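You operate a simulated robot arm through the tools that you are given. There is no shell and no other tool.

Carry out the task below with a simulated robot arm. There is one attempt and no reset: what you move stays moved.

Task
Put one of the yellow-banded corner guards from the sample bench top on the top of the hose duct. Take the edge film roll on the sample bench top and put it away on the core shelf of the film rack. Take the blue thread cone and put it on the cream-clipped job card. Fetch the side film roll from the sewing bench top and stand it on the sample bench top. Any order will do. Set down upright: blue thread cone, side film roll.

Only the result counts: the job must be done as asked and must still hold three seconds after the hand-in. Knocking over, shifting, dropping, spilling or breaking anything else fails it.

Robot
A 7-joint arm with a two-finger parallel gripper on a trunk, on a base that drives. Base frame: it is fixed to the floor where the robot stands at the start and does not move with it; the origin is under the middle of the robot, x ahead of it, y to its left, z up; the surface under the hand at the start is at about z = 0.8. Readings come in m, rad, newtons and seconds.
Its first joint turns from -2.897 to 2.897 rad. Places, roughly: blue thread cone (6x6x7 cm) [0.8, 1.2, 1.3]; core shelf of the film rack [-7.4, -10.7, 1]; cream-clipped job card [-2, 0.25, 1]; edge film roll [0.5, 0.25, 1]; sample bench top [0.7, 0, 0.8]; side film roll [1, 3, 1]; top of the hose duct (50x13 cm) [-2.84, 0.18, 0.6]; yellow-banded corner guard (7x7x4 cm) [0.8, 0, 0.8]. Payload 4.4 kg.
The tool frame sits at the grasp point between the pads (the TCP): z along the fingers, y along the line on which they close. The tips reach 0.023 m beyond it. Largest opening 0.094 m; finger width 0.038, thickness 0.01; the body of the gripper, 0.054 by 0.096 m, starts 0.039 m behind the TCP.
Orientation is that of the tool frame in the base frame, as a unit quaternion [x, y, z, w]. With the fingers straight down and closing along the base's y, the tool's x points along the base's -x, its y along +y and its z along -z.

Tools
- The arm moves only by the tool nudge_tool. Its argument "rows" is a list of rows, each a list of 3 entries, a list of its own where there are three numbers: the turn, a rotation vector about the tool's x, y, z in units of 8 degrees (1.0 is 8 degrees), then the shift along the tool's x, y, z in units of 20 mm (1.0 is 20 mm), then the closure, from 0 (fully open) to 1 (shut). In form: [[[rx, ry, rz], [x, y, z], grip], ...]. A call has 1 to 20 rows; each row shifts and turns the commanded pose from where the row before left it, along the tool's axes as they then stand. A call with a number of a shift or a turn outside -1 to 1 is refused whole. Rows are played at 5 a second. More than 0.05 m and 0.15 rad between two rows, or a gripper value outside its range, and nothing of the call is played. Where a pose cannot be reached the arm comes as near as it can. A force on the tool above 40 N (or 10 N above the force at the start of the call, whichever is more), or a blocked arm, ends the call early, and 0.2 s more pass. Each finger travels about 0.108 m/s and halts on what it meets, pressing with about 22 N; the grip force reading is that of the motor and also rises with nothing between the fingers. The clock runs only during rows and for 0.2 s after the last one: add rows that do not move to give the fingers time. It gives the time, the measured TCP pose, the force on the tool (base axes), the opening and the grip force at its end, in the units of the frame above (readings bear some noise), with the torque about the TCP (base axes, N m) and any sound that the robot's microphone picked up.
- Cameras (640 x 400 px; columns grow to the right, rows downward): "scene" is now at [0.1807, 0.2128, 1.4555]; the picture's right is [-0.26, -0.97, 0.00], its down [-0.66, 0.18, -0.72] and it looks along [0.70, -0.19, -0.69] (base axes); focal length 214 px, centre (320, 200). "wrist" rides on the gripper at [0.086, 0.016, -0.074] in the tool frame; the picture's right is [-0.18, 0.98, 0.00], its down [-0.58, -0.11, -0.81] and it looks along [-0.79, -0.15, 0.59] (tool axes); focal length 243 px, centre (320, 200). There is no depth. A picture from a camera that has moved, and an enlarged one, comes with that camera's place and axes in the base frame and with its lens.
- capture(camera): a new picture of that camera. No time passes.
- drive_base(legs): drives the robot by 1 to 6 legs, each [ahead, left, turn to the left] in m, m and rad, along the robot's own axes; the way and the turn of a leg run together, so that a leg with both is an arc; at most 1.5 m and 3.142 rad a leg. The arm and the cameras ride along, it lands a little off, and it stops where it bumps. It gives what a move gives.
- pan_tilt(pan, tilt): turns the head with the scene camera to pan (to the left, within 2.094 rad either way) and tilt (down, from -0.506 to 1.204), counted from straight ahead of the robot. It gives what a move gives.
- enlarge(camera, box): a new picture of the part [left, top, right, bottom] of that camera's present view, enlarged. No time passes.
- finish_job(): hands the job in; it is judged then, once.

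Places have to be worked out from the pictures, the camera data and where the tool is seen. Open the gripper and draw the arm clear of the work before you hand the job in, unless the task says otherwise.

The tools are called after ">>>" as a command line: name --argument value ..., lists and objects as JSON in quotes. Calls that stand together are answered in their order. nudge_tool: Moves the arm, as the interface text tells. Its arguments: {"type":"object","properties":{"rows":{"type":"array","items":{"type":"array"}}},"required":["rows"]} The other tools are called the same way: drive_base (legs) drives the base; pan_tilt (pan, tilt) turns the head that bears the scene camera; capture (camera) takes a picture; enlarge (camera, box) takes an enlarged picture of a part of a camera's view; finish_job () hands the job in.

At the start:

```text
time: 0.0
eef_pos: [0.6129, -0.1704, 1.1066]
tcp_rot: [0.0, 1.0, 0.001, 0.0]
wrist_force: [-0.3, -0.7, -0.6]
ft_torque: [0.02, 0.0, -0.02]
gripper_width: 0.0938
gripper_force: 0.1
robot x, y, heading: [0.0015, 0.0006, 0.0]
head pan, tilt: [-0.264, 0.759]
```

scene: 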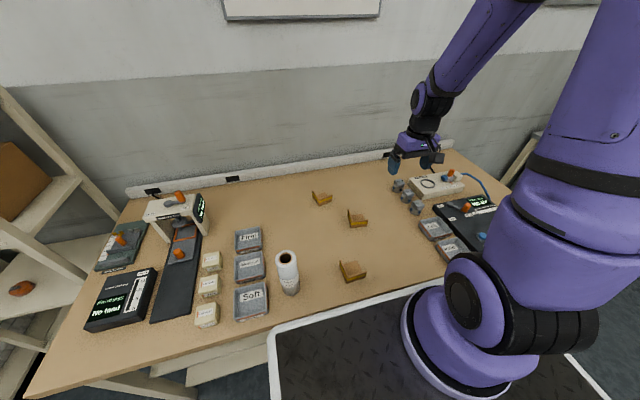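
wrist: 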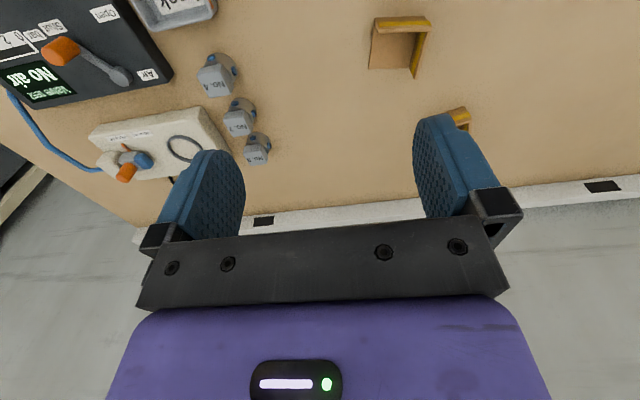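

I see the sample bench with corner guards and a white film roll. I first look around in more detail before moving anything.

>>> enlarge --camera "scene" --box '[80, 170, 400, 370]'

>>> enlarge --camera "wrist" --box '[320, 0, 640, 200]'

```text
2.00 times, centred on (240, 270) of scene
camera zoom: at [0.1807, 0.2128, 1.4555], right [-0.26, -0.97, 0.0], down [-0.66, 0.18, -0.72], along [0.7, -0.19, -0.69], focal length 429 px, centre (480, 60)
```

zoom: 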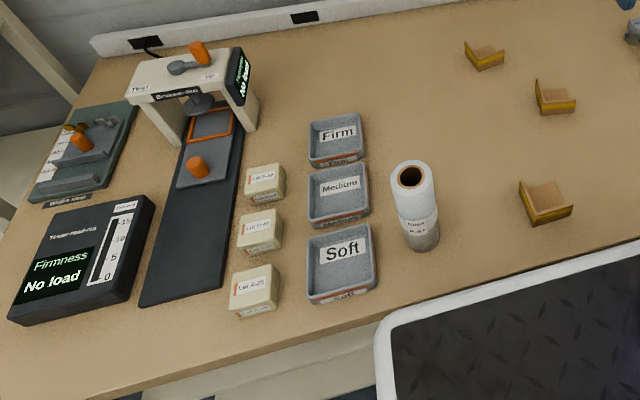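

```text
2.00 times, centred on (480, 100) of wrist
camera zoom: at [0.5248, -0.1527, 1.181], right [0.18, 0.98, 0.0], down [0.58, -0.11, 0.81], along [0.79, -0.15, -0.59], focal length 485 px, centre (0, 400)
```

zoom: 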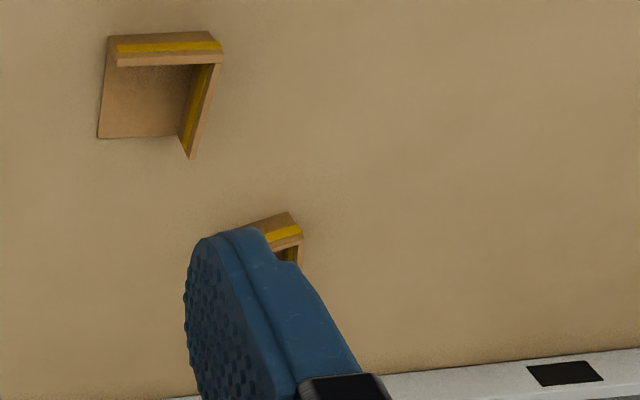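

The bench shows three corner guards and one white roll. I turn the head to look around the room before moving.

>>> pan_tilt --pan 0.8 --tilt 0.3

>>> capture --camera "scene"

>>> pan_tilt --pan 1.7 --tilt 0.3

>>> capture --camera "scene"

>>> pan_tilt --pan 2.09 --tilt 0.3

>>> capture --camera "scene"

>>> pan_tilt --pan -2.09 --tilt 0.3

>>> capture --camera "scene"

>>> pan_tilt --pan -1.2 --tilt 0.3

>>> capture --camera "scene"

```text
time: 1.3
eef_pos: [0.6108, -0.1694, 1.1067]
tcp_rot: [-0.001, 1.0, 0.0, -0.001]
wrist_force: [-0.4, 0.5, 0.1]
ft_torque: [-0.02, -0.02, 0.0]
gripper_width: 0.0939
gripper_force: 0.1
robot x, y, heading: [-0.0006, -0.0013, -0.0]
head pan, tilt: [0.799, 0.3]
```

```text
taken
camera scene: at [0.1663, 0.3013, 1.4966], right [0.72, -0.7, 0.0], down [-0.21, -0.21, -0.96], along [0.67, 0.68, -0.3], focal length 214 px, centre (320, 200)
```

scene: 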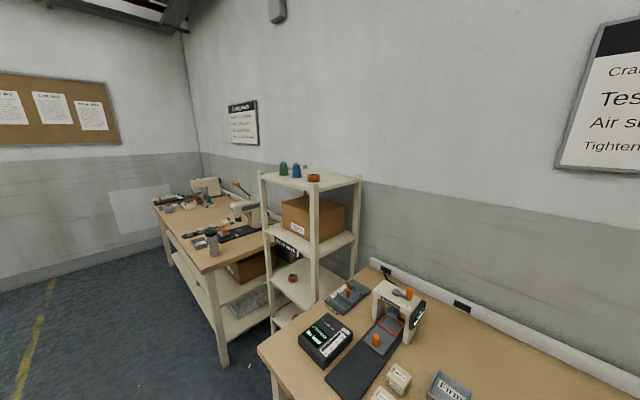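

```text
time: 2.5
eef_pos: [0.6108, -0.1702, 1.1051]
tcp_rot: [0.0, 1.0, 0.0, 0.0]
wrist_force: [-0.5, -0.5, 1.0]
ft_torque: [0.02, -0.01, 0.0]
gripper_width: 0.0942
gripper_force: 0.0
robot x, y, heading: [-0.0029, -0.0, -0.0]
head pan, tilt: [1.7, 0.3]
```

```text
taken
camera scene: at [0.0892, 0.327, 1.4966], right [0.99, 0.13, 0.0], down [0.04, -0.29, -0.96], along [-0.12, 0.95, -0.3], focal length 214 px, centre (320, 200)
```

scene: 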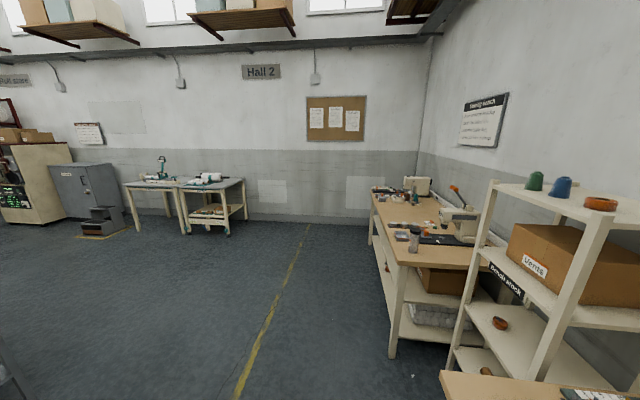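

```text
time: 3.4
eef_pos: [0.6122, -0.1705, 1.1078]
tcp_rot: [0.0, 1.0, 0.0, 0.0]
wrist_force: [-0.6, -0.6, 0.4]
ft_torque: [0.02, 0.0, 0.0]
gripper_width: 0.0942
gripper_force: 0.0
robot x, y, heading: [0.0001, -0.0028, 0.001]
head pan, tilt: [2.089, 0.3]
```

```text
taken
camera scene: at [0.0549, 0.3155, 1.4966], right [0.87, 0.49, 0.0], down [0.15, -0.26, -0.96], along [-0.47, 0.83, -0.3], focal length 214 px, centre (320, 200)
```

scene: 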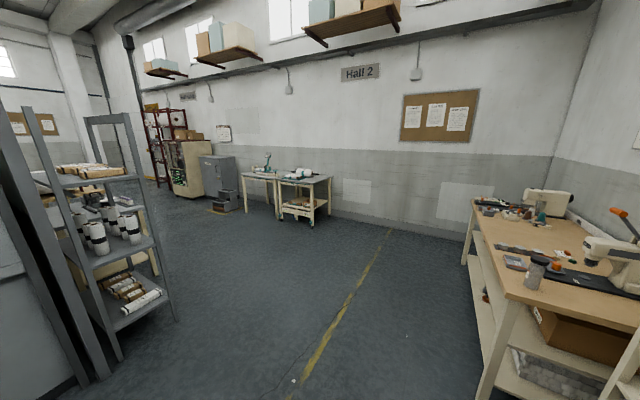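

```text
time: 6.8
eef_pos: [0.6119, -0.1697, 1.1079]
tcp_rot: [-0.001, 1.0, 0.0, 0.0]
wrist_force: [-0.9, -0.2, 1.0]
ft_torque: [0.03, 0.04, 0.0]
gripper_width: 0.0939
gripper_force: 0.2
robot x, y, heading: [0.0039, -0.0009, 0.002]
head pan, tilt: [-2.089, 0.3]
```

```text
taken
camera scene: at [0.0549, 0.1532, 1.4966], right [-0.87, 0.5, 0.0], down [0.15, 0.26, -0.96], along [-0.47, -0.83, -0.3], focal length 214 px, centre (320, 200)
```

scene: 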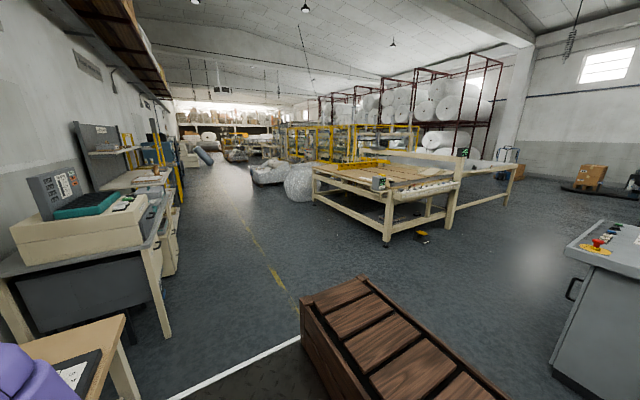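

```text
time: 8.0
eef_pos: [0.6122, -0.1703, 1.1062]
tcp_rot: [0.0, 1.0, 0.0, 0.0]
wrist_force: [0.0, 0.4, -0.2]
ft_torque: [-0.04, 0.03, -0.01]
gripper_width: 0.094
gripper_force: 0.1
robot x, y, heading: [0.001, 0.0026, -0.0]
head pan, tilt: [-1.201, 0.3]
```

```text
taken
camera scene: at [0.1348, 0.1473, 1.4966], right [-0.93, -0.36, 0.0], down [-0.11, 0.28, -0.96], along [0.34, -0.89, -0.3], focal length 214 px, centre (320, 200)
```

scene: 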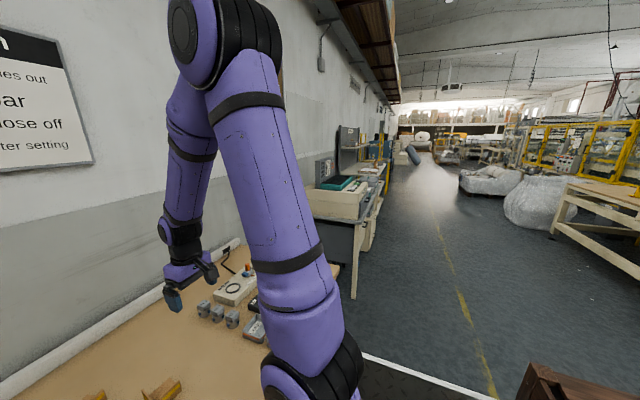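

The blue cone is on top of a shelf unit to the left, the sewing bench is beyond it. I look at the guards, roll and shelf in more detail.

>>> pan_tilt --pan 0.0 --tilt 0.85

>>> capture --camera "scene"

>>> enlarge --camera "scene" --box '[280, 120, 440, 220]'

>>> enlarge --camera "scene" --box '[280, 200, 440, 300]'

>>> pan_tilt --pan 1.0 --tilt 0.3

>>> capture --camera "scene"

>>> enlarge --camera "scene" --box '[320, 120, 480, 220]'

```text
time: 9.3
eef_pos: [0.612, -0.1695, 1.106]
tcp_rot: [0.001, 1.0, 0.0, 0.0]
wrist_force: [0.0, 0.0, -0.1]
ft_torque: [-0.01, 0.02, 0.02]
gripper_width: 0.094
gripper_force: 0.0
robot x, y, heading: [0.0019, -0.0005, 0.001]
head pan, tilt: [0.0, 0.85]
```

```text
taken
camera scene: at [0.1793, 0.2343, 1.4482], right [0.0, -1.0, 0.0], down [-0.75, 0.0, -0.66], along [0.66, 0.0, -0.75], focal length 214 px, centre (320, 200)
```

scene: 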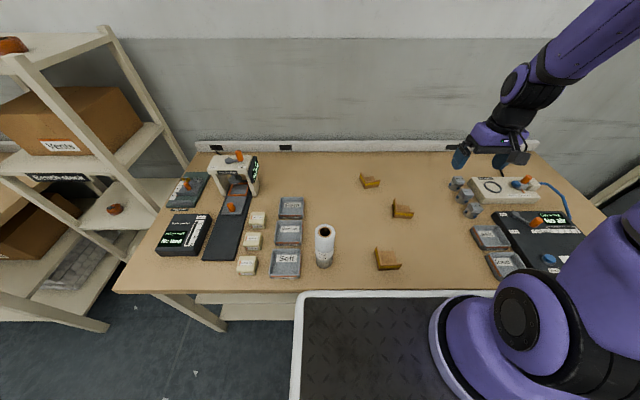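

```text
4.00 times, centred on (360, 170) of scene
camera zoom: at [0.1793, 0.2343, 1.4482], right [0.0, -1.0, 0.0], down [-0.75, 0.0, -0.66], along [0.66, 0.0, -0.75], focal length 858 px, centre (160, 320)
```

zoom: 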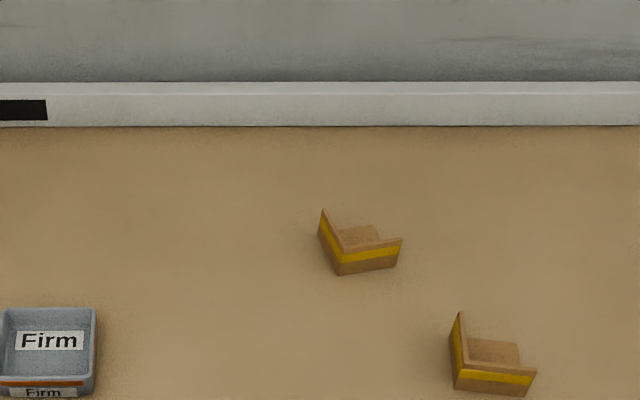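

```text
4.00 times, centred on (360, 250) of scene
camera zoom: at [0.1793, 0.2343, 1.4482], right [0.0, -1.0, 0.0], down [-0.75, 0.0, -0.66], along [0.66, 0.0, -0.75], focal length 858 px, centre (160, 0)
```

zoom: 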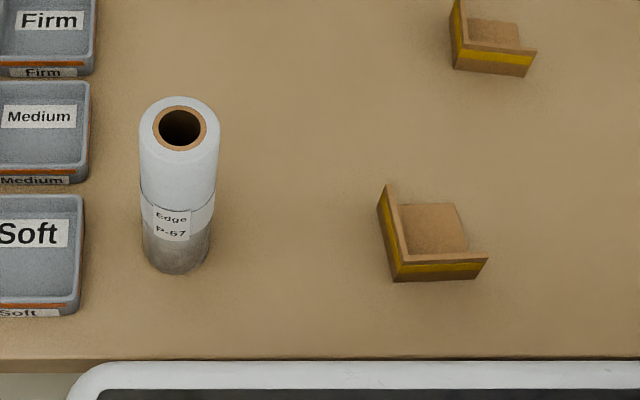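

```text
time: 10.6
eef_pos: [0.6119, -0.1714, 1.1066]
tcp_rot: [0.0, 1.0, 0.0, 0.0]
wrist_force: [-0.6, 0.0, 0.6]
ft_torque: [0.01, -0.01, -0.01]
gripper_width: 0.094
gripper_force: 0.0
robot x, y, heading: [-0.0003, 0.0012, -0.002]
head pan, tilt: [1.0, 0.3]
```

```text
taken
camera scene: at [0.1516, 0.3129, 1.4966], right [0.84, -0.54, 0.0], down [-0.16, -0.25, -0.96], along [0.52, 0.8, -0.3], focal length 214 px, centre (320, 200)
```

scene: 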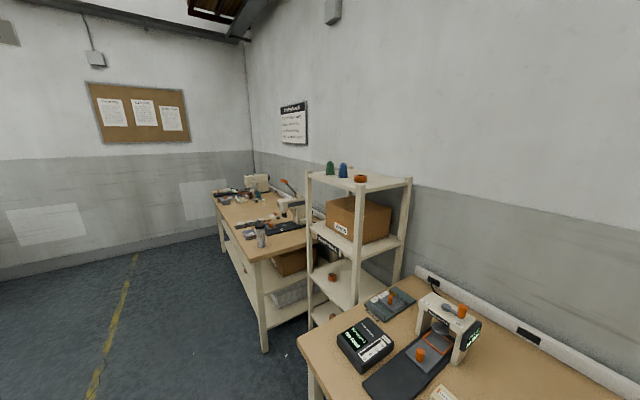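

```text
4.00 times, centred on (400, 170) of scene
camera zoom: at [0.1516, 0.3129, 1.4966], right [0.84, -0.54, 0.0], down [-0.16, -0.25, -0.96], along [0.52, 0.8, -0.3], focal length 858 px, centre (0, 320)
```

zoom: 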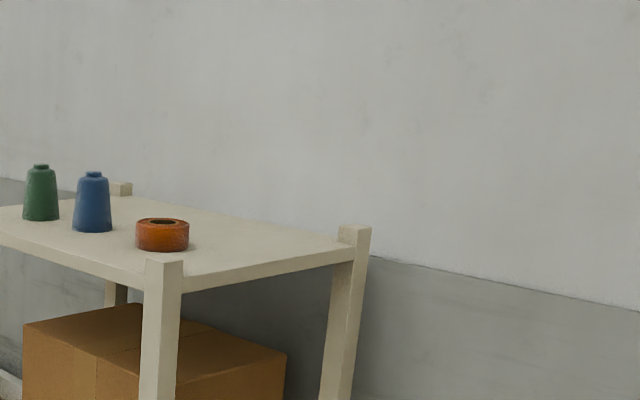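

Guard 2 (about [0.694, -0.082]) has walls on its near and left sides, so it can be pinched by the left wall. I look down around the robot to understand its footprint and surroundings behind.

>>> pan_tilt --pan 2.09 --tilt 1.1

>>> capture --camera "scene"

>>> pan_tilt --pan -2.09 --tilt 1.1

>>> capture --camera "scene"

>>> pan_tilt --pan -1.2 --tilt 1.1

>>> capture --camera "scene"

>>> pan_tilt --pan 1.0 --tilt 1.1

>>> capture --camera "scene"

```text
time: 11.9
eef_pos: [0.6121, -0.1705, 1.1072]
tcp_rot: [0.0, 1.0, 0.0, 0.0]
wrist_force: [0.0, 0.7, -0.5]
ft_torque: [0.0, 0.02, 0.01]
gripper_width: 0.0939
gripper_force: 0.2
robot x, y, heading: [-0.0009, -0.0016, 0.003]
head pan, tilt: [2.089, 1.1]
```

```text
taken
camera scene: at [0.0698, 0.2893, 1.4305], right [0.87, 0.49, 0.0], down [0.44, -0.77, -0.45], along [-0.22, 0.4, -0.89], focal length 214 px, centre (320, 200)
```

scene: 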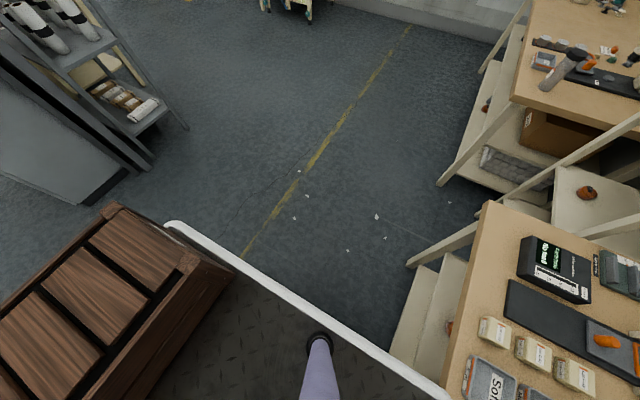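

```text
time: 15.3
eef_pos: [0.6113, -0.1694, 1.1073]
tcp_rot: [0.0, 1.0, 0.0, 0.0]
wrist_force: [0.3, 0.1, -0.3]
ft_torque: [0.02, 0.02, 0.0]
gripper_width: 0.0941
gripper_force: 0.1
robot x, y, heading: [-0.0051, 0.0016, -0.002]
head pan, tilt: [-2.089, 1.1]
```

```text
taken
camera scene: at [0.0698, 0.1795, 1.4305], right [-0.87, 0.5, 0.0], down [0.44, 0.77, -0.45], along [-0.22, -0.39, -0.89], focal length 214 px, centre (320, 200)
```

scene: 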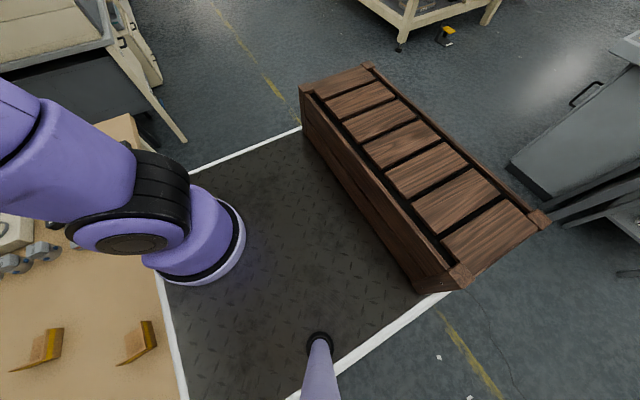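

```text
time: 16.5
eef_pos: [0.6118, -0.1708, 1.1056]
tcp_rot: [0.0, 1.0, 0.0, 0.0]
wrist_force: [-0.3, 0.0, -0.4]
ft_torque: [0.0, -0.01, -0.01]
gripper_width: 0.0939
gripper_force: 0.1
robot x, y, heading: [0.001, -0.0024, -0.0]
head pan, tilt: [-1.201, 1.1]
```

```text
taken
camera scene: at [0.1239, 0.1755, 1.4305], right [-0.93, -0.36, 0.0], down [-0.32, 0.83, -0.45], along [0.16, -0.42, -0.89], focal length 214 px, centre (320, 200)
```

scene: 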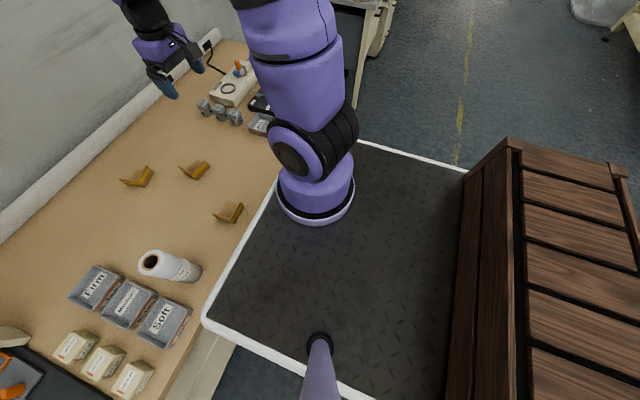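

```text
time: 18.6
eef_pos: [0.6117, -0.1702, 1.1076]
tcp_rot: [0.0, 1.0, -0.001, 0.0]
wrist_force: [0.7, 0.3, -0.1]
ft_torque: [0.0, -0.01, 0.0]
gripper_width: 0.0936
gripper_force: 0.0
robot x, y, heading: [-0.0026, -0.0024, 0.002]
head pan, tilt: [1.0, 1.1]
```

```text
taken
camera scene: at [0.1352, 0.2875, 1.4305], right [0.84, -0.54, 0.0], down [-0.48, -0.75, -0.45], along [0.25, 0.38, -0.89], focal length 214 px, centre (320, 200)
```

scene: 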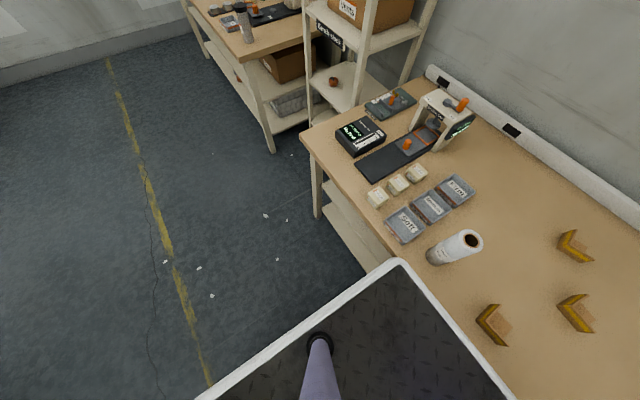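

The robot's deck (front edge x≈0.35), mast and rear crate are now understood. Now I move the tool above guard 2's left wall with a ~9° yaw and check with the wrist camera.

>>> nudge_tool --rows '[[[0, 0, 0.2], [-0.75, 1, 0.5], 0], [[0, 0, 0.2], [-0.75, 1, 0.8], 0], [[0, 0, 0.2], [-0.75, 1, 0.8], 0], [[0, 0, 0.2], [-0.75, 1, 0.8], 0], [[0, 0, 0.2], [-0.75, 1, 0.8], 0], [[0, 0, 0.1], [-0.75, 1, 0.8], 0], [[0, 0, 0], [0, 0, 0], 0]]'

>>> capture --camera "wrist"

>>> pan_tilt --pan -0.2 --tilt 0.85

>>> enlarge --camera "scene" --box '[220, 100, 460, 250]'

```text
time: 20.2
eef_pos: [0.7117, -0.0553, 1.0156]
tcp_rot: [0.077, 0.997, 0.001, 0.0]
wrist_force: [-0.1, 0.1, 0.7]
ft_torque: [0.01, 0.02, 0.01]
gripper_width: 0.0939
gripper_force: 0.1
robot x, y, heading: [-0.0045, 0.0036, 0.0]
head pan, tilt: [1.0, 1.1]
```

```text
taken
camera wrist: at [0.6276, -0.0245, 1.089], right [0.33, 0.94, 0.0], down [0.56, -0.2, 0.81], along [0.76, -0.27, -0.59], focal length 243 px, centre (320, 200)
```

wrist: 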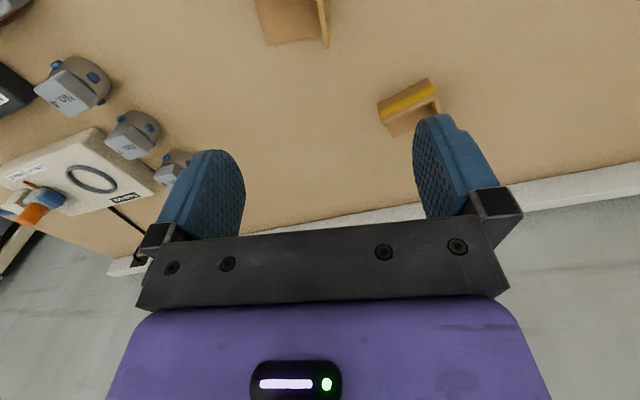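

```text
time: 21.6
eef_pos: [0.7112, -0.0553, 1.0159]
tcp_rot: [0.076, 0.997, 0.0, 0.0]
wrist_force: [-1.2, 0.5, 0.7]
ft_torque: [-0.02, 0.02, -0.04]
gripper_width: 0.0941
gripper_force: 0.2
robot x, y, heading: [-0.0007, 0.002, -0.006]
head pan, tilt: [-0.201, 0.85]
```

```text
2.67 times, centred on (340, 175) of scene
camera zoom: at [0.1777, 0.2188, 1.4482], right [-0.2, -0.98, 0.0], down [-0.74, 0.15, -0.66], along [0.65, -0.13, -0.75], focal length 572 px, centre (267, 267)
```

zoom: 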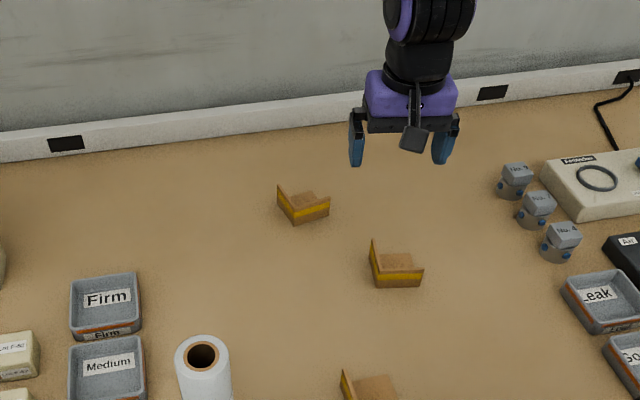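

The wrist view puts guard 2's left wall almost under the TCP, about 4 mm to +y. I correct laterally and come down to z≈0.88, then check.

>>> nudge_tool --rows '[[[0, 0, 0], [0.43, 0.19, 0.5], 0], [[0, 0, 0], [0, 0, 1], 0], [[0, 0, 0], [0, 0, 1], 0], [[0, 0, 0], [0, 0, 1], 0], [[0, 0, 0], [0, 0, 1], 0], [[0, 0, 0], [0, 0, 1], 0], [[0, 0, 0], [0, 0, 1], 0], [[0, 0, 0], [0, 0, 0.3], 0], [[0, 0, 0], [0, 0, 0], 0]]'

>>> capture --camera "wrist"

>>> enlarge --camera "scene" --box '[300, 140, 460, 240]'

```text
time: 23.6
eef_pos: [0.7017, -0.0505, 0.8805]
tcp_rot: [0.076, 0.997, 0.0, 0.0]
wrist_force: [0.2, -0.1, -0.9]
ft_torque: [0.01, 0.01, 0.01]
gripper_width: 0.0942
gripper_force: 0.0
robot x, y, heading: [0.0, -0.0009, -0.006]
head pan, tilt: [-0.201, 0.85]
```

```text
taken
camera wrist: at [0.6181, -0.0198, 0.9541], right [0.33, 0.94, 0.0], down [0.56, -0.2, 0.81], along [0.76, -0.27, -0.59], focal length 243 px, centre (320, 200)
```

wrist: 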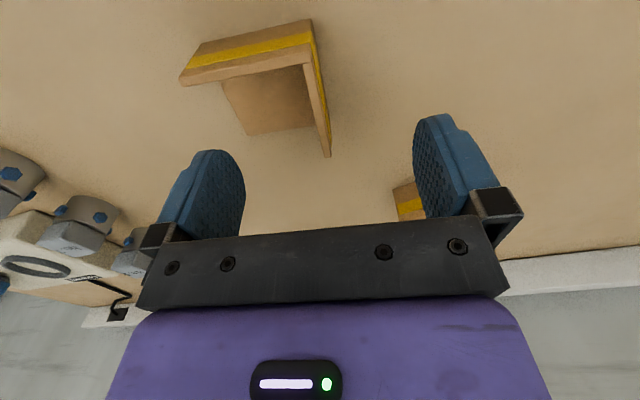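

```text
4.00 times, centred on (380, 190) of scene
camera zoom: at [0.1777, 0.2188, 1.4482], right [-0.2, -0.98, 0.0], down [-0.74, 0.15, -0.66], along [0.65, -0.13, -0.75], focal length 858 px, centre (80, 240)
```

zoom: 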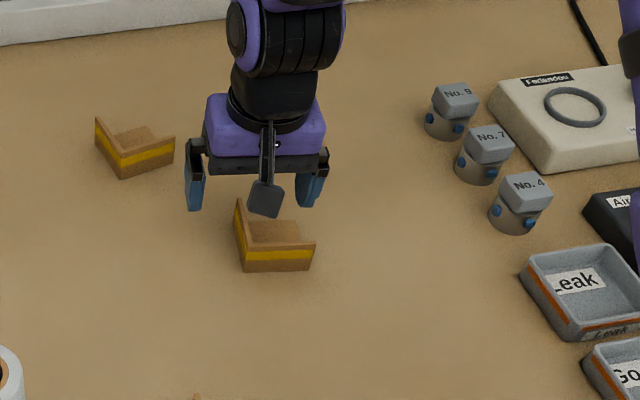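

The wall sits centred between the fingers (wrist projection matches y≈0, yaw aligned). I descend to z≈0.837 and close.

>>> nudge_tool --rows '[[[0, 0, 0], [-0.15, 0, 1], 0], [[0, 0, 0], [0, 0, 1], 0], [[0, 0, 0], [0, 0, 0.2], 0], [[0, 0, 0], [0, 0, 0], 0]]'

>>> capture --camera "wrist"

```text
time: 24.6
eef_pos: [0.7054, -0.0515, 0.8373]
tcp_rot: [0.077, 0.997, -0.001, 0.0]
wrist_force: [0.4, -0.6, 0.0]
ft_torque: [-0.02, -0.01, -0.01]
gripper_width: 0.0939
gripper_force: 0.0
robot x, y, heading: [0.0001, -0.0006, 0.002]
head pan, tilt: [-0.201, 0.85]
```

```text
taken
camera wrist: at [0.6216, -0.0214, 0.9113], right [0.33, 0.94, 0.0], down [0.56, -0.2, 0.81], along [0.76, -0.27, -0.59], focal length 243 px, centre (320, 200)
```

wrist: 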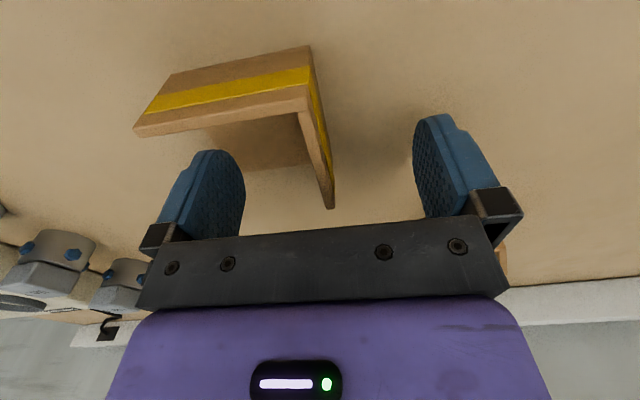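

The wall is centred between the pads; I close the fingers on it.

>>> nudge_tool --rows '[[[0, 0, 0], [0, 0, 0], 0.5], [[0, 0, 0], [0, 0, 0], 1], [[0, 0, 0], [0, 0, 0], 1], [[0, 0, 0], [0, 0, 0], 1], [[0, 0, 0], [0, 0, 0], 1], [[0, 0, 0], [0, 0, 0], 1]]'

>>> capture --camera "wrist"

```text
time: 26.0
eef_pos: [0.7056, -0.052, 0.8363]
tcp_rot: [0.076, 0.997, 0.0, 0.001]
wrist_force: [0.9, 0.1, 0.6]
ft_torque: [-0.02, -0.01, 0.0]
gripper_width: 0.0041
gripper_force: 22.3
robot x, y, heading: [-0.0011, -0.0014, -0.002]
head pan, tilt: [-0.201, 0.85]
```

```text
taken
camera wrist: at [0.6216, -0.0214, 0.9114], right [0.33, 0.94, 0.0], down [0.56, -0.2, 0.81], along [0.76, -0.27, -0.59], focal length 243 px, centre (320, 200)
```

wrist: 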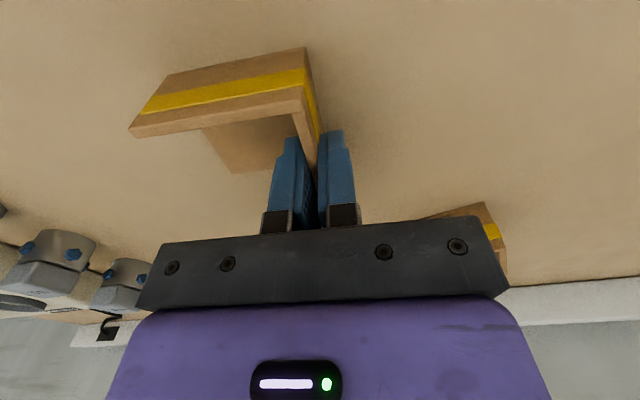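

The wall is pinched (4 mm, 22 N). I lift straight up.

>>> nudge_tool --rows '[[[0, 0, 0], [0, 0, -0.5], 1], [[0, 0, 0], [0, 0, -1], 1], [[0, 0, 0], [0, 0, -1], 1], [[0, 0, 0], [0, 0, -1], 1], [[0, 0, 0], [0, 0, -1], 1], [[0, 0, 0], [0, 0, -1], 1], [[0, 0, 0], [0, 0, -1], 1], [[0, 0, 0], [0, 0, -1], 1], [[0, 0, 0], [0, 0, -1], 1], [[0, 0, 0], [0, 0, -1], 1], [[0, 0, 0], [0, 0, -1], 1], [[0, 0, 0], [0, 0, -1], 1], [[0, 0, 0], [0, 0, -1], 1], [[0, 0, 0], [0, 0, -1], 1]]'

>>> capture --camera "wrist"

```text
time: 29.0
eef_pos: [0.7054, -0.0523, 1.107]
tcp_rot: [0.077, 0.997, 0.0, 0.0]
wrist_force: [0.7, -0.4, -0.2]
ft_torque: [-0.02, 0.01, 0.0]
gripper_width: 0.0038
gripper_force: 21.7
robot x, y, heading: [-0.0009, 0.0026, -0.0]
head pan, tilt: [-0.201, 0.85]
```

```text
taken
camera wrist: at [0.622, -0.0211, 1.1812], right [0.33, 0.94, 0.0], down [0.56, -0.2, 0.81], along [0.76, -0.27, -0.59], focal length 243 px, centre (320, 200)
```

wrist: 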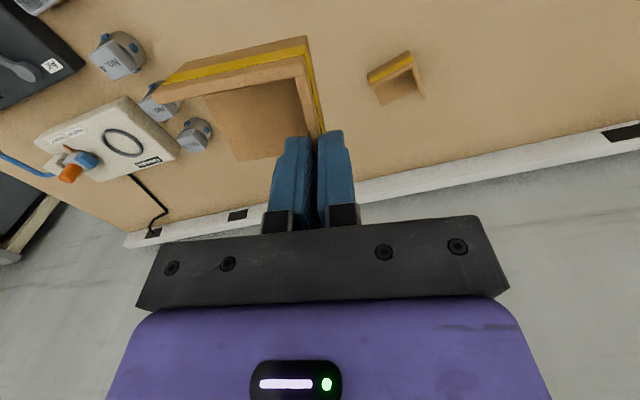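

The guard is held. I back the robot 0.6 m away from the bench, turn half around and look at what stands behind.

>>> drive_base --legs '[[-0.6, 0, 0], [0, 0, 1.57]]'

>>> pan_tilt --pan 1.4 --tilt 0.4

>>> capture --camera "scene"

```text
time: 36.2
eef_pos: [-0.5517, 0.7041, 1.1065]
tcp_rot: [-0.656, 0.755, 0.001, 0.001]
wrist_force: [0.5, 0.1, 0.0]
ft_torque: [-0.02, 0.0, 0.04]
gripper_width: 0.0039
gripper_force: 21.7
robot x, y, heading: [-0.5949, -0.0036, 1.584]
head pan, tilt: [-0.201, 0.85]
```

```text
time: 37.9
eef_pos: [-0.5523, 0.7038, 1.1061]
tcp_rot: [-0.656, 0.755, 0.0, 0.0]
wrist_force: [0.9, 0.6, 0.7]
ft_torque: [0.01, 0.04, 0.0]
gripper_width: 0.0036
gripper_force: 21.8
robot x, y, heading: [-0.5919, -0.0016, 1.588]
head pan, tilt: [1.4, 0.4]
```

```text
taken
camera scene: at [-0.9201, 0.1082, 1.4873], right [0.16, 0.99, 0.0], down [0.38, -0.06, -0.92], along [-0.91, 0.14, -0.39], focal length 214 px, centre (320, 200)
```

scene: 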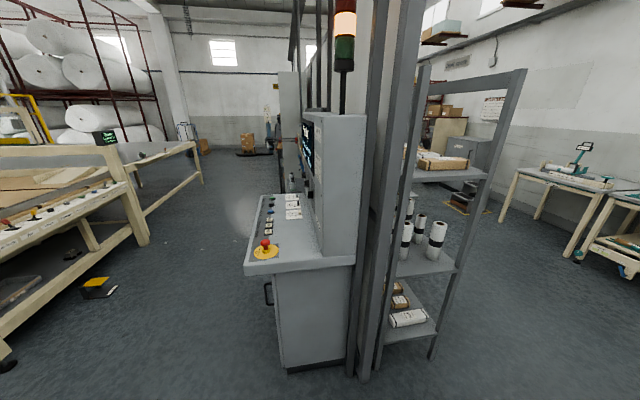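

I see a gray control console with a desk and cards on it, and a rack to its right. I zoom in on the console top.

>>> enlarge --camera "scene" --box '[240, 150, 370, 280]'

>>> enlarge --camera "scene" --box '[370, 60, 530, 370]'

```text
3.08 times, centred on (305, 215) of scene
camera zoom: at [-0.9201, 0.1082, 1.4873], right [0.16, 0.99, 0.0], down [0.38, -0.06, -0.92], along [-0.91, 0.14, -0.39], focal length 660 px, centre (366, 154)
```

zoom: 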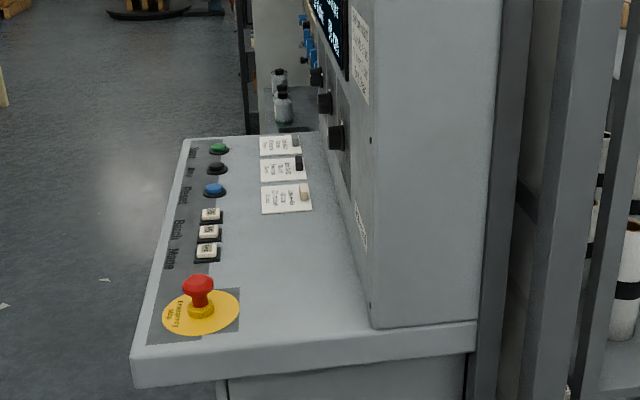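

```text
1.29 times, centred on (450, 215) of scene
camera zoom: at [-0.9201, 0.1082, 1.4873], right [0.16, 0.99, 0.0], down [0.38, -0.06, -0.92], along [-0.91, 0.14, -0.39], focal length 277 px, centre (152, 181)
```

zoom: 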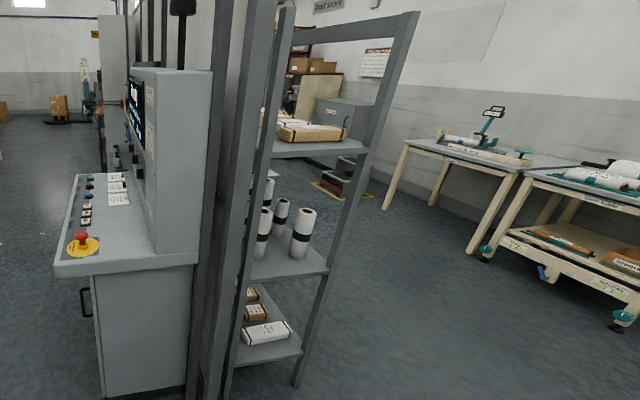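

The console has three cards; the nearest has the cream clip. I keep heading +y, back off to y≈-0.95 and strafe left along the aisle to see the console front and the duct.

>>> drive_base --legs '[[-0.95, 0, 0], [0, 1.3, 0]]'

>>> pan_tilt --pan 0.3 --tilt 0.55

>>> capture --camera "scene"

>>> pan_tilt --pan 1.2 --tilt 0.4

>>> capture --camera "scene"

```text
time: 49.0
eef_pos: [-1.8329, -0.2477, 1.107]
tcp_rot: [-0.646, 0.763, 0.0, 0.001]
wrist_force: [0.0, -0.1, -0.6]
ft_torque: [-0.04, -0.01, 0.0]
gripper_width: 0.0039
gripper_force: 22.3
robot x, y, heading: [-1.8928, -0.9503, 1.563]
head pan, tilt: [1.4, 0.4]
```

```text
time: 50.3
eef_pos: [-1.8321, -0.2484, 1.1066]
tcp_rot: [-0.646, 0.764, 0.0, 0.0]
wrist_force: [-0.4, 0.8, -1.0]
ft_torque: [-0.01, 0.02, -0.02]
gripper_width: 0.0036
gripper_force: 22.9
robot x, y, heading: [-1.8916, -0.9527, 1.561]
head pan, tilt: [0.3, 0.55]
```

```text
taken
camera scene: at [-2.1512, -0.7631, 1.4736], right [0.96, 0.28, 0.0], down [0.15, -0.5, -0.85], along [-0.24, 0.82, -0.52], focal length 214 px, centre (320, 200)
```

scene: 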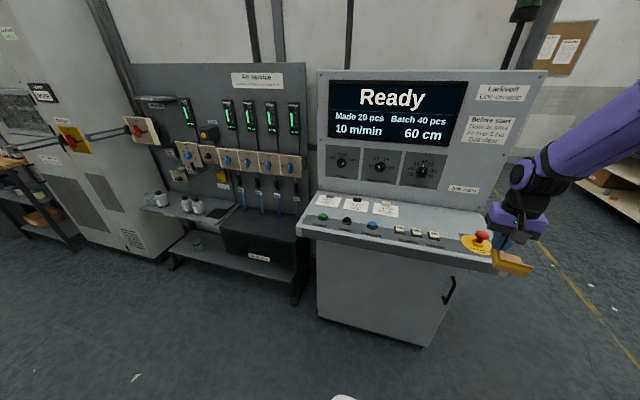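

```text
time: 51.5
eef_pos: [-1.8315, -0.2479, 1.1061]
tcp_rot: [-0.646, 0.764, 0.0, 0.0]
wrist_force: [-0.5, 0.6, -0.2]
ft_torque: [0.0, 0.0, -0.01]
gripper_width: 0.0036
gripper_force: 21.8
robot x, y, heading: [-1.8948, -0.9516, 1.553]
head pan, tilt: [1.201, 0.4]
```

```text
taken
camera scene: at [-2.2116, -0.8145, 1.4873], right [0.37, 0.93, 0.0], down [0.36, -0.15, -0.92], along [-0.85, 0.35, -0.39], focal length 214 px, centre (320, 200)
```

scene: 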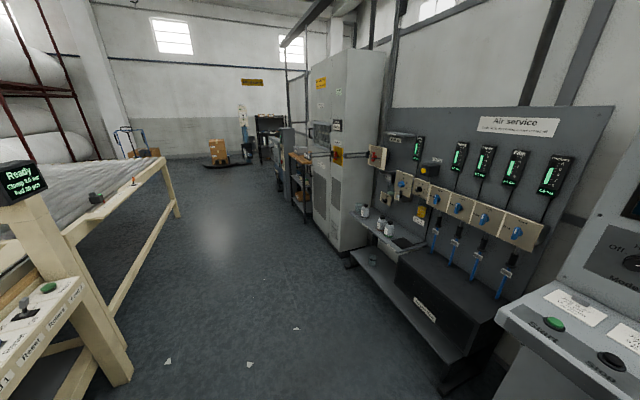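

The "air service" panel has a black box beneath it, apparently the hose duct. I zoom in on it.

>>> enlarge --camera "scene" --box '[340, 160, 540, 360]'

>>> pan_tilt --pan 0.55 --tilt 0.6

>>> capture --camera "scene"

>>> enlarge --camera "scene" --box '[240, 130, 440, 290]'

```text
2.00 times, centred on (440, 260) of scene
camera zoom: at [-2.2116, -0.8145, 1.4873], right [0.37, 0.93, 0.0], down [0.36, -0.15, -0.92], along [-0.85, 0.35, -0.39], focal length 429 px, centre (80, 80)
```

zoom: 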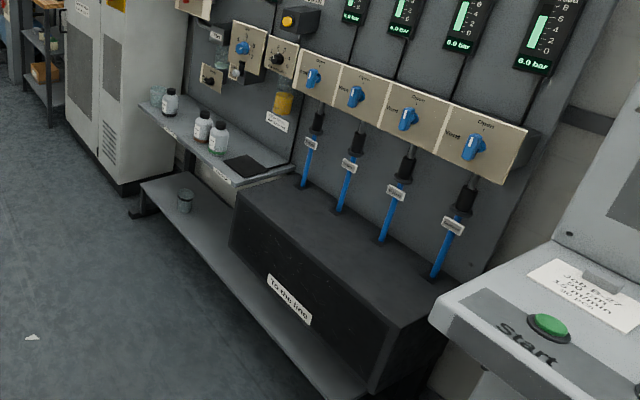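

```text
time: 52.6
eef_pos: [-1.8324, -0.2479, 1.1068]
tcp_rot: [-0.645, 0.764, -0.001, 0.0]
wrist_force: [0.5, 0.0, -0.7]
ft_torque: [0.02, 0.0, 0.03]
gripper_width: 0.0034
gripper_force: 21.7
robot x, y, heading: [-1.8959, -0.9529, 1.56]
head pan, tilt: [0.55, 0.6]
```

```text
taken
camera scene: at [-2.1709, -0.7733, 1.4691], right [0.86, 0.51, 0.0], down [0.29, -0.49, -0.83], along [-0.42, 0.71, -0.56], focal length 214 px, centre (320, 200)
```

scene: 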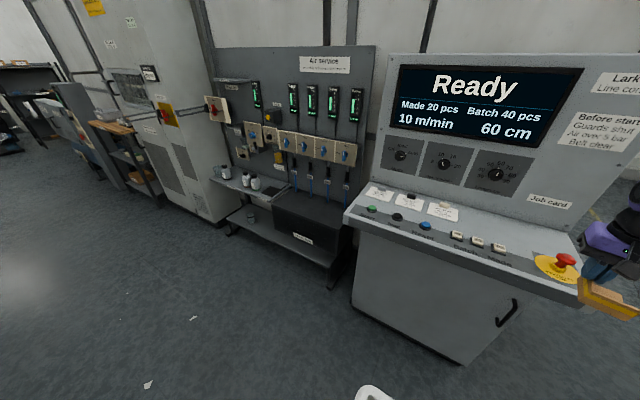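

```text
2.50 times, centred on (340, 210) of scene
camera zoom: at [-2.1709, -0.7733, 1.4691], right [0.86, 0.51, 0.0], down [0.29, -0.49, -0.83], along [-0.42, 0.71, -0.56], focal length 536 px, centre (270, 175)
```

zoom: 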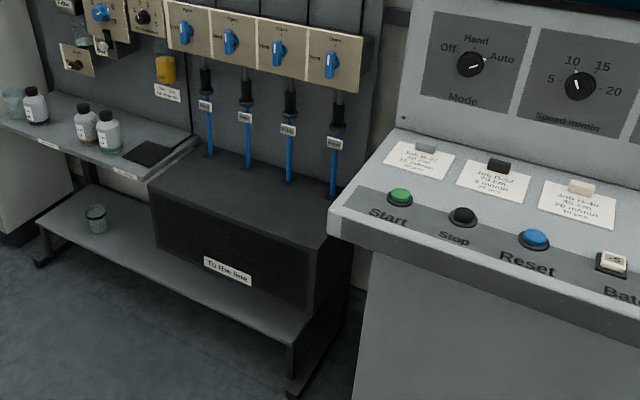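

The black duct top spans about x −3.08…−2.58, front edge y≈0.1, hoses enter at y≈0.33. I square the tool yaw to the duct and strafe left so the TCP lines up with x≈−2.87.

>>> nudge_tool --rows '[[[0, 0, -0.6], [0, 0, 0], 1], [[0, 0, -0.6], [0, 0, 0], 1], [[0, 0, 0], [0, 0, 0], 1]]'

>>> drive_base --legs '[[0, 1.04, 0.01]]'

>>> pan_tilt --pan -0.3 --tilt 0.7

>>> capture --camera "scene"

>>> capture --camera "wrist"

```text
time: 53.4
eef_pos: [-1.8317, -0.2477, 1.1069]
tcp_rot: [0.708, -0.706, 0.001, 0.0]
wrist_force: [0.3, 0.1, 0.2]
ft_torque: [0.0, 0.01, -0.01]
gripper_width: 0.0039
gripper_force: 21.6
robot x, y, heading: [-1.8895, -0.9508, 1.553]
head pan, tilt: [0.55, 0.6]
```

```text
time: 58.8
eef_pos: [-2.8914, -0.2428, 1.1066]
tcp_rot: [0.715, -0.699, -0.001, 0.001]
wrist_force: [-0.2, 0.1, -0.9]
ft_torque: [-0.02, 0.02, 0.01]
gripper_width: 0.0037
gripper_force: 22.1
robot x, y, heading: [-2.9379, -0.9493, 1.579]
head pan, tilt: [0.55, 0.6]
```

```text
time: 59.9
eef_pos: [-2.8911, -0.2423, 1.1053]
tcp_rot: [0.715, -0.699, 0.0, 0.0]
wrist_force: [-0.7, 0.0, -0.6]
ft_torque: [0.03, 0.0, 0.0]
gripper_width: 0.0037
gripper_force: 22.1
robot x, y, heading: [-2.9368, -0.949, 1.576]
head pan, tilt: [-0.3, 0.7]
```

```text
taken
camera scene: at [-3.1485, -0.7697, 1.4605], right [0.96, -0.29, 0.0], down [-0.19, -0.62, -0.76], along [0.22, 0.73, -0.64], focal length 214 px, centre (320, 200)
```

scene: 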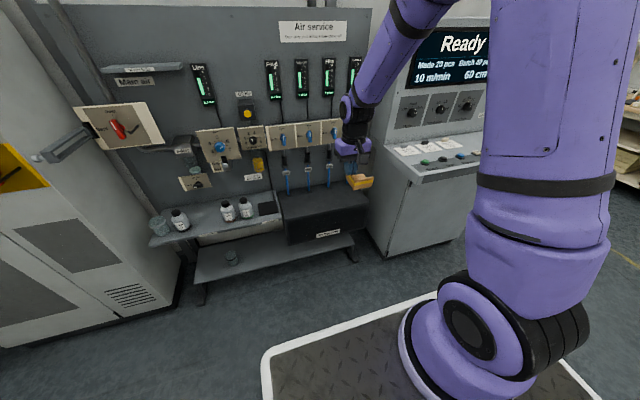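

```text
taken
camera wrist: at [-2.9066, -0.3286, 1.1812], right [-0.99, 0.16, 0.0], down [0.1, 0.58, 0.81], along [0.13, 0.8, -0.59], focal length 243 px, centre (320, 200)
```

wrist: 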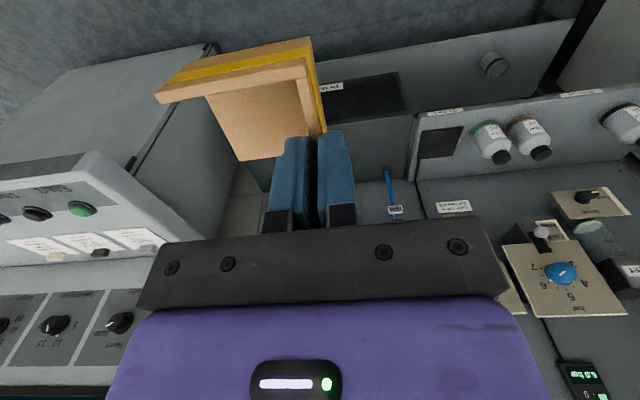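

I zoom in on the duct top from this stance to fix its height and edges.

>>> enlarge --camera "scene" --box '[240, 120, 400, 260]'

>>> pan_tilt --pan 0.1 --tilt 0.7

>>> capture --camera "scene"

```text
2.86 times, centred on (320, 190) of scene
camera zoom: at [-3.1485, -0.7697, 1.4605], right [0.96, -0.29, 0.0], down [-0.19, -0.62, -0.76], along [0.22, 0.73, -0.64], focal length 613 px, centre (320, 229)
```

zoom: 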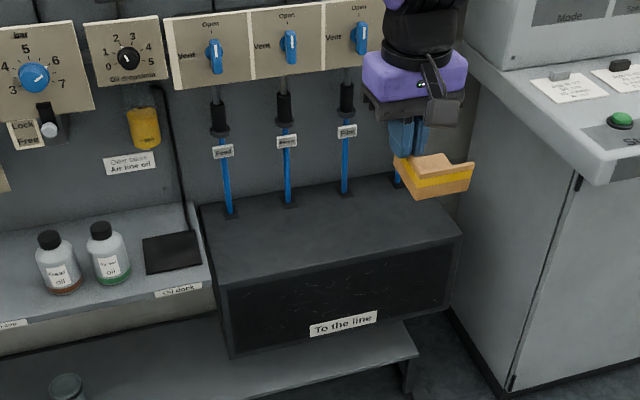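

```text
time: 60.8
eef_pos: [-2.8912, -0.2427, 1.1065]
tcp_rot: [0.714, -0.7, 0.0, 0.0]
wrist_force: [-0.6, 0.3, -0.6]
ft_torque: [0.0, 0.05, -0.01]
gripper_width: 0.0038
gripper_force: 22.3
robot x, y, heading: [-2.9376, -0.9453, 1.583]
head pan, tilt: [0.099, 0.7]
```

```text
taken
camera scene: at [-3.1819, -0.7666, 1.4605], right [0.99, 0.11, 0.0], down [0.07, -0.64, -0.76], along [-0.08, 0.76, -0.64], focal length 214 px, centre (320, 200)
```

scene: 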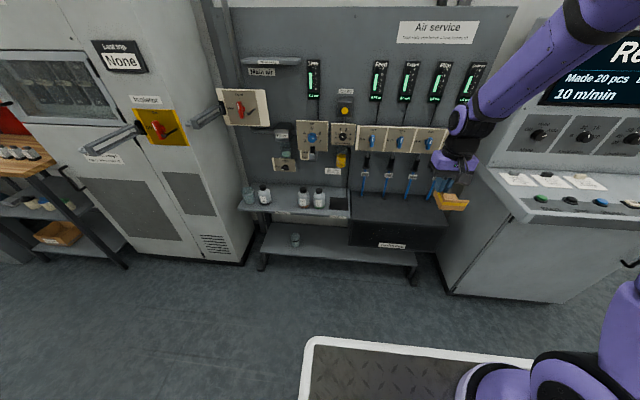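

Duct top is at z≈0.6, front edge y≈0.10, valve handles at y≈0.27, z≈1.0. I drive forward 0.39 m so the guard hangs over the front strip of the duct top.

>>> drive_base --legs '[[0.39, 0, -0.008]]'

>>> capture --camera "scene"

>>> capture --camera "wrist"

```text
time: 63.2
eef_pos: [-2.8774, 0.144, 1.1068]
tcp_rot: [0.708, -0.707, 0.001, -0.001]
wrist_force: [1.0, 0.5, -0.2]
ft_torque: [-0.03, -0.03, 0.03]
gripper_width: 0.0036
gripper_force: 22.2
robot x, y, heading: [-2.939, -0.5629, 1.556]
head pan, tilt: [0.099, 0.7]
```

```text
taken
camera scene: at [-3.1777, -0.3736, 1.4605], right [1.0, 0.09, 0.0], down [0.06, -0.64, -0.76], along [-0.07, 0.76, -0.64], focal length 214 px, centre (320, 200)
```

scene: 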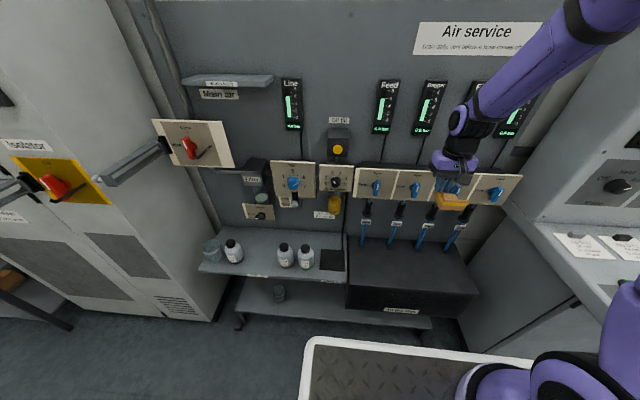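

```text
taken
camera wrist: at [-2.894, 0.059, 1.1812], right [-0.98, 0.18, 0.0], down [0.11, 0.58, 0.81], along [0.15, 0.79, -0.59], focal length 243 px, centre (320, 200)
```

wrist: 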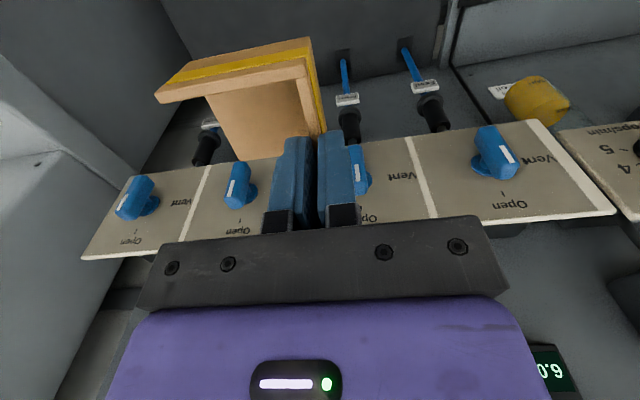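

TCP is at (−2.877, 0.144), handles about 10 cm ahead. I move 2 cm forward and lower to z≈0.73, then re-check.

>>> nudge_tool --rows '[[[0, 0, 0], [-0.5, 0, 0.5], 1], [[0, 0, 0], [-0.5, 0, 1], 1], [[0, 0, 0], [0, 0, 1], 1], [[0, 0, 0], [0, 0, 1], 1], [[0, 0, 0], [0, 0, 1], 1], [[0, 0, 0], [0, 0, 1], 1], [[0, 0, 0], [0, 0, 1], 1], [[0, 0, 0], [0, 0, 1], 1], [[0, 0, 0], [0, 0, 1], 1], [[0, 0, 0], [0, 0, 1], 1], [[0, 0, 0], [0, 0, 1], 1], [[0, 0, 0], [0, 0, 1], 1], [[0, 0, 0], [0, 0, 1], 1], [[0, 0, 0], [0, 0, 1], 1], [[0, 0, 0], [0, 0, 1], 1], [[0, 0, 0], [0, 0, 1], 1], [[0, 0, 0], [0, 0, 1], 1], [[0, 0, 0], [0, 0, 1], 1], [[0, 0, 0], [0, 0, 1], 1], [[0, 0, 0], [0, 0, 0], 1]]'

>>> capture --camera "wrist"

>>> enlarge --camera "scene" --box '[340, 120, 540, 330]'

```text
time: 67.4
eef_pos: [-2.8779, 0.1633, 0.7369]
tcp_rot: [0.707, -0.707, -0.001, 0.0]
wrist_force: [0.3, -0.4, -1.1]
ft_torque: [0.01, -0.03, 0.03]
gripper_width: 0.0035
gripper_force: 21.2
robot x, y, heading: [-2.9388, -0.5618, 1.557]
head pan, tilt: [0.099, 0.7]
```

```text
taken
camera wrist: at [-2.8935, 0.0789, 0.812], right [-0.98, 0.18, 0.0], down [0.11, 0.58, 0.81], along [0.15, 0.79, -0.59], focal length 243 px, centre (320, 200)
```

wrist: 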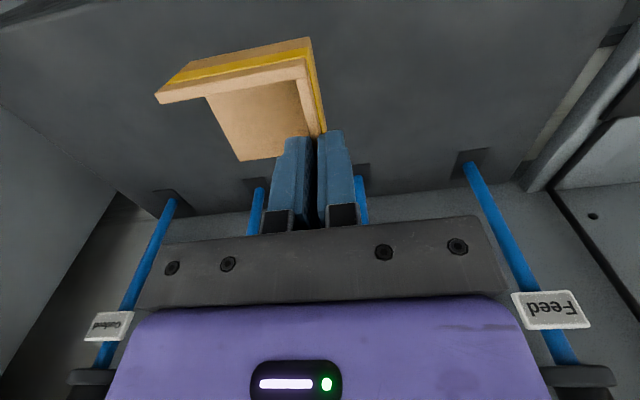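

```text
1.90 times, centred on (440, 225) of scene
camera zoom: at [-3.1777, -0.3737, 1.4605], right [1.0, 0.09, 0.0], down [0.06, -0.64, -0.76], along [-0.07, 0.76, -0.64], focal length 408 px, centre (91, 152)
```

zoom: 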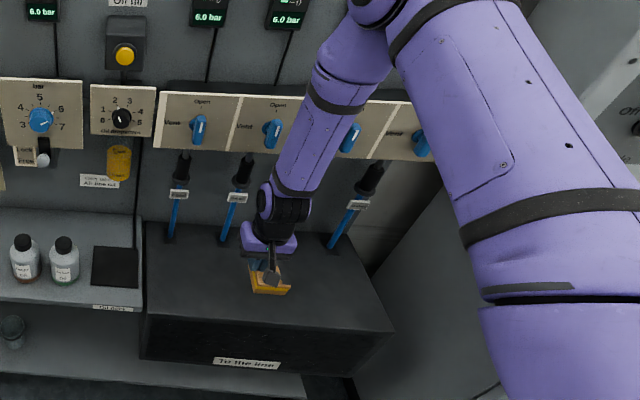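

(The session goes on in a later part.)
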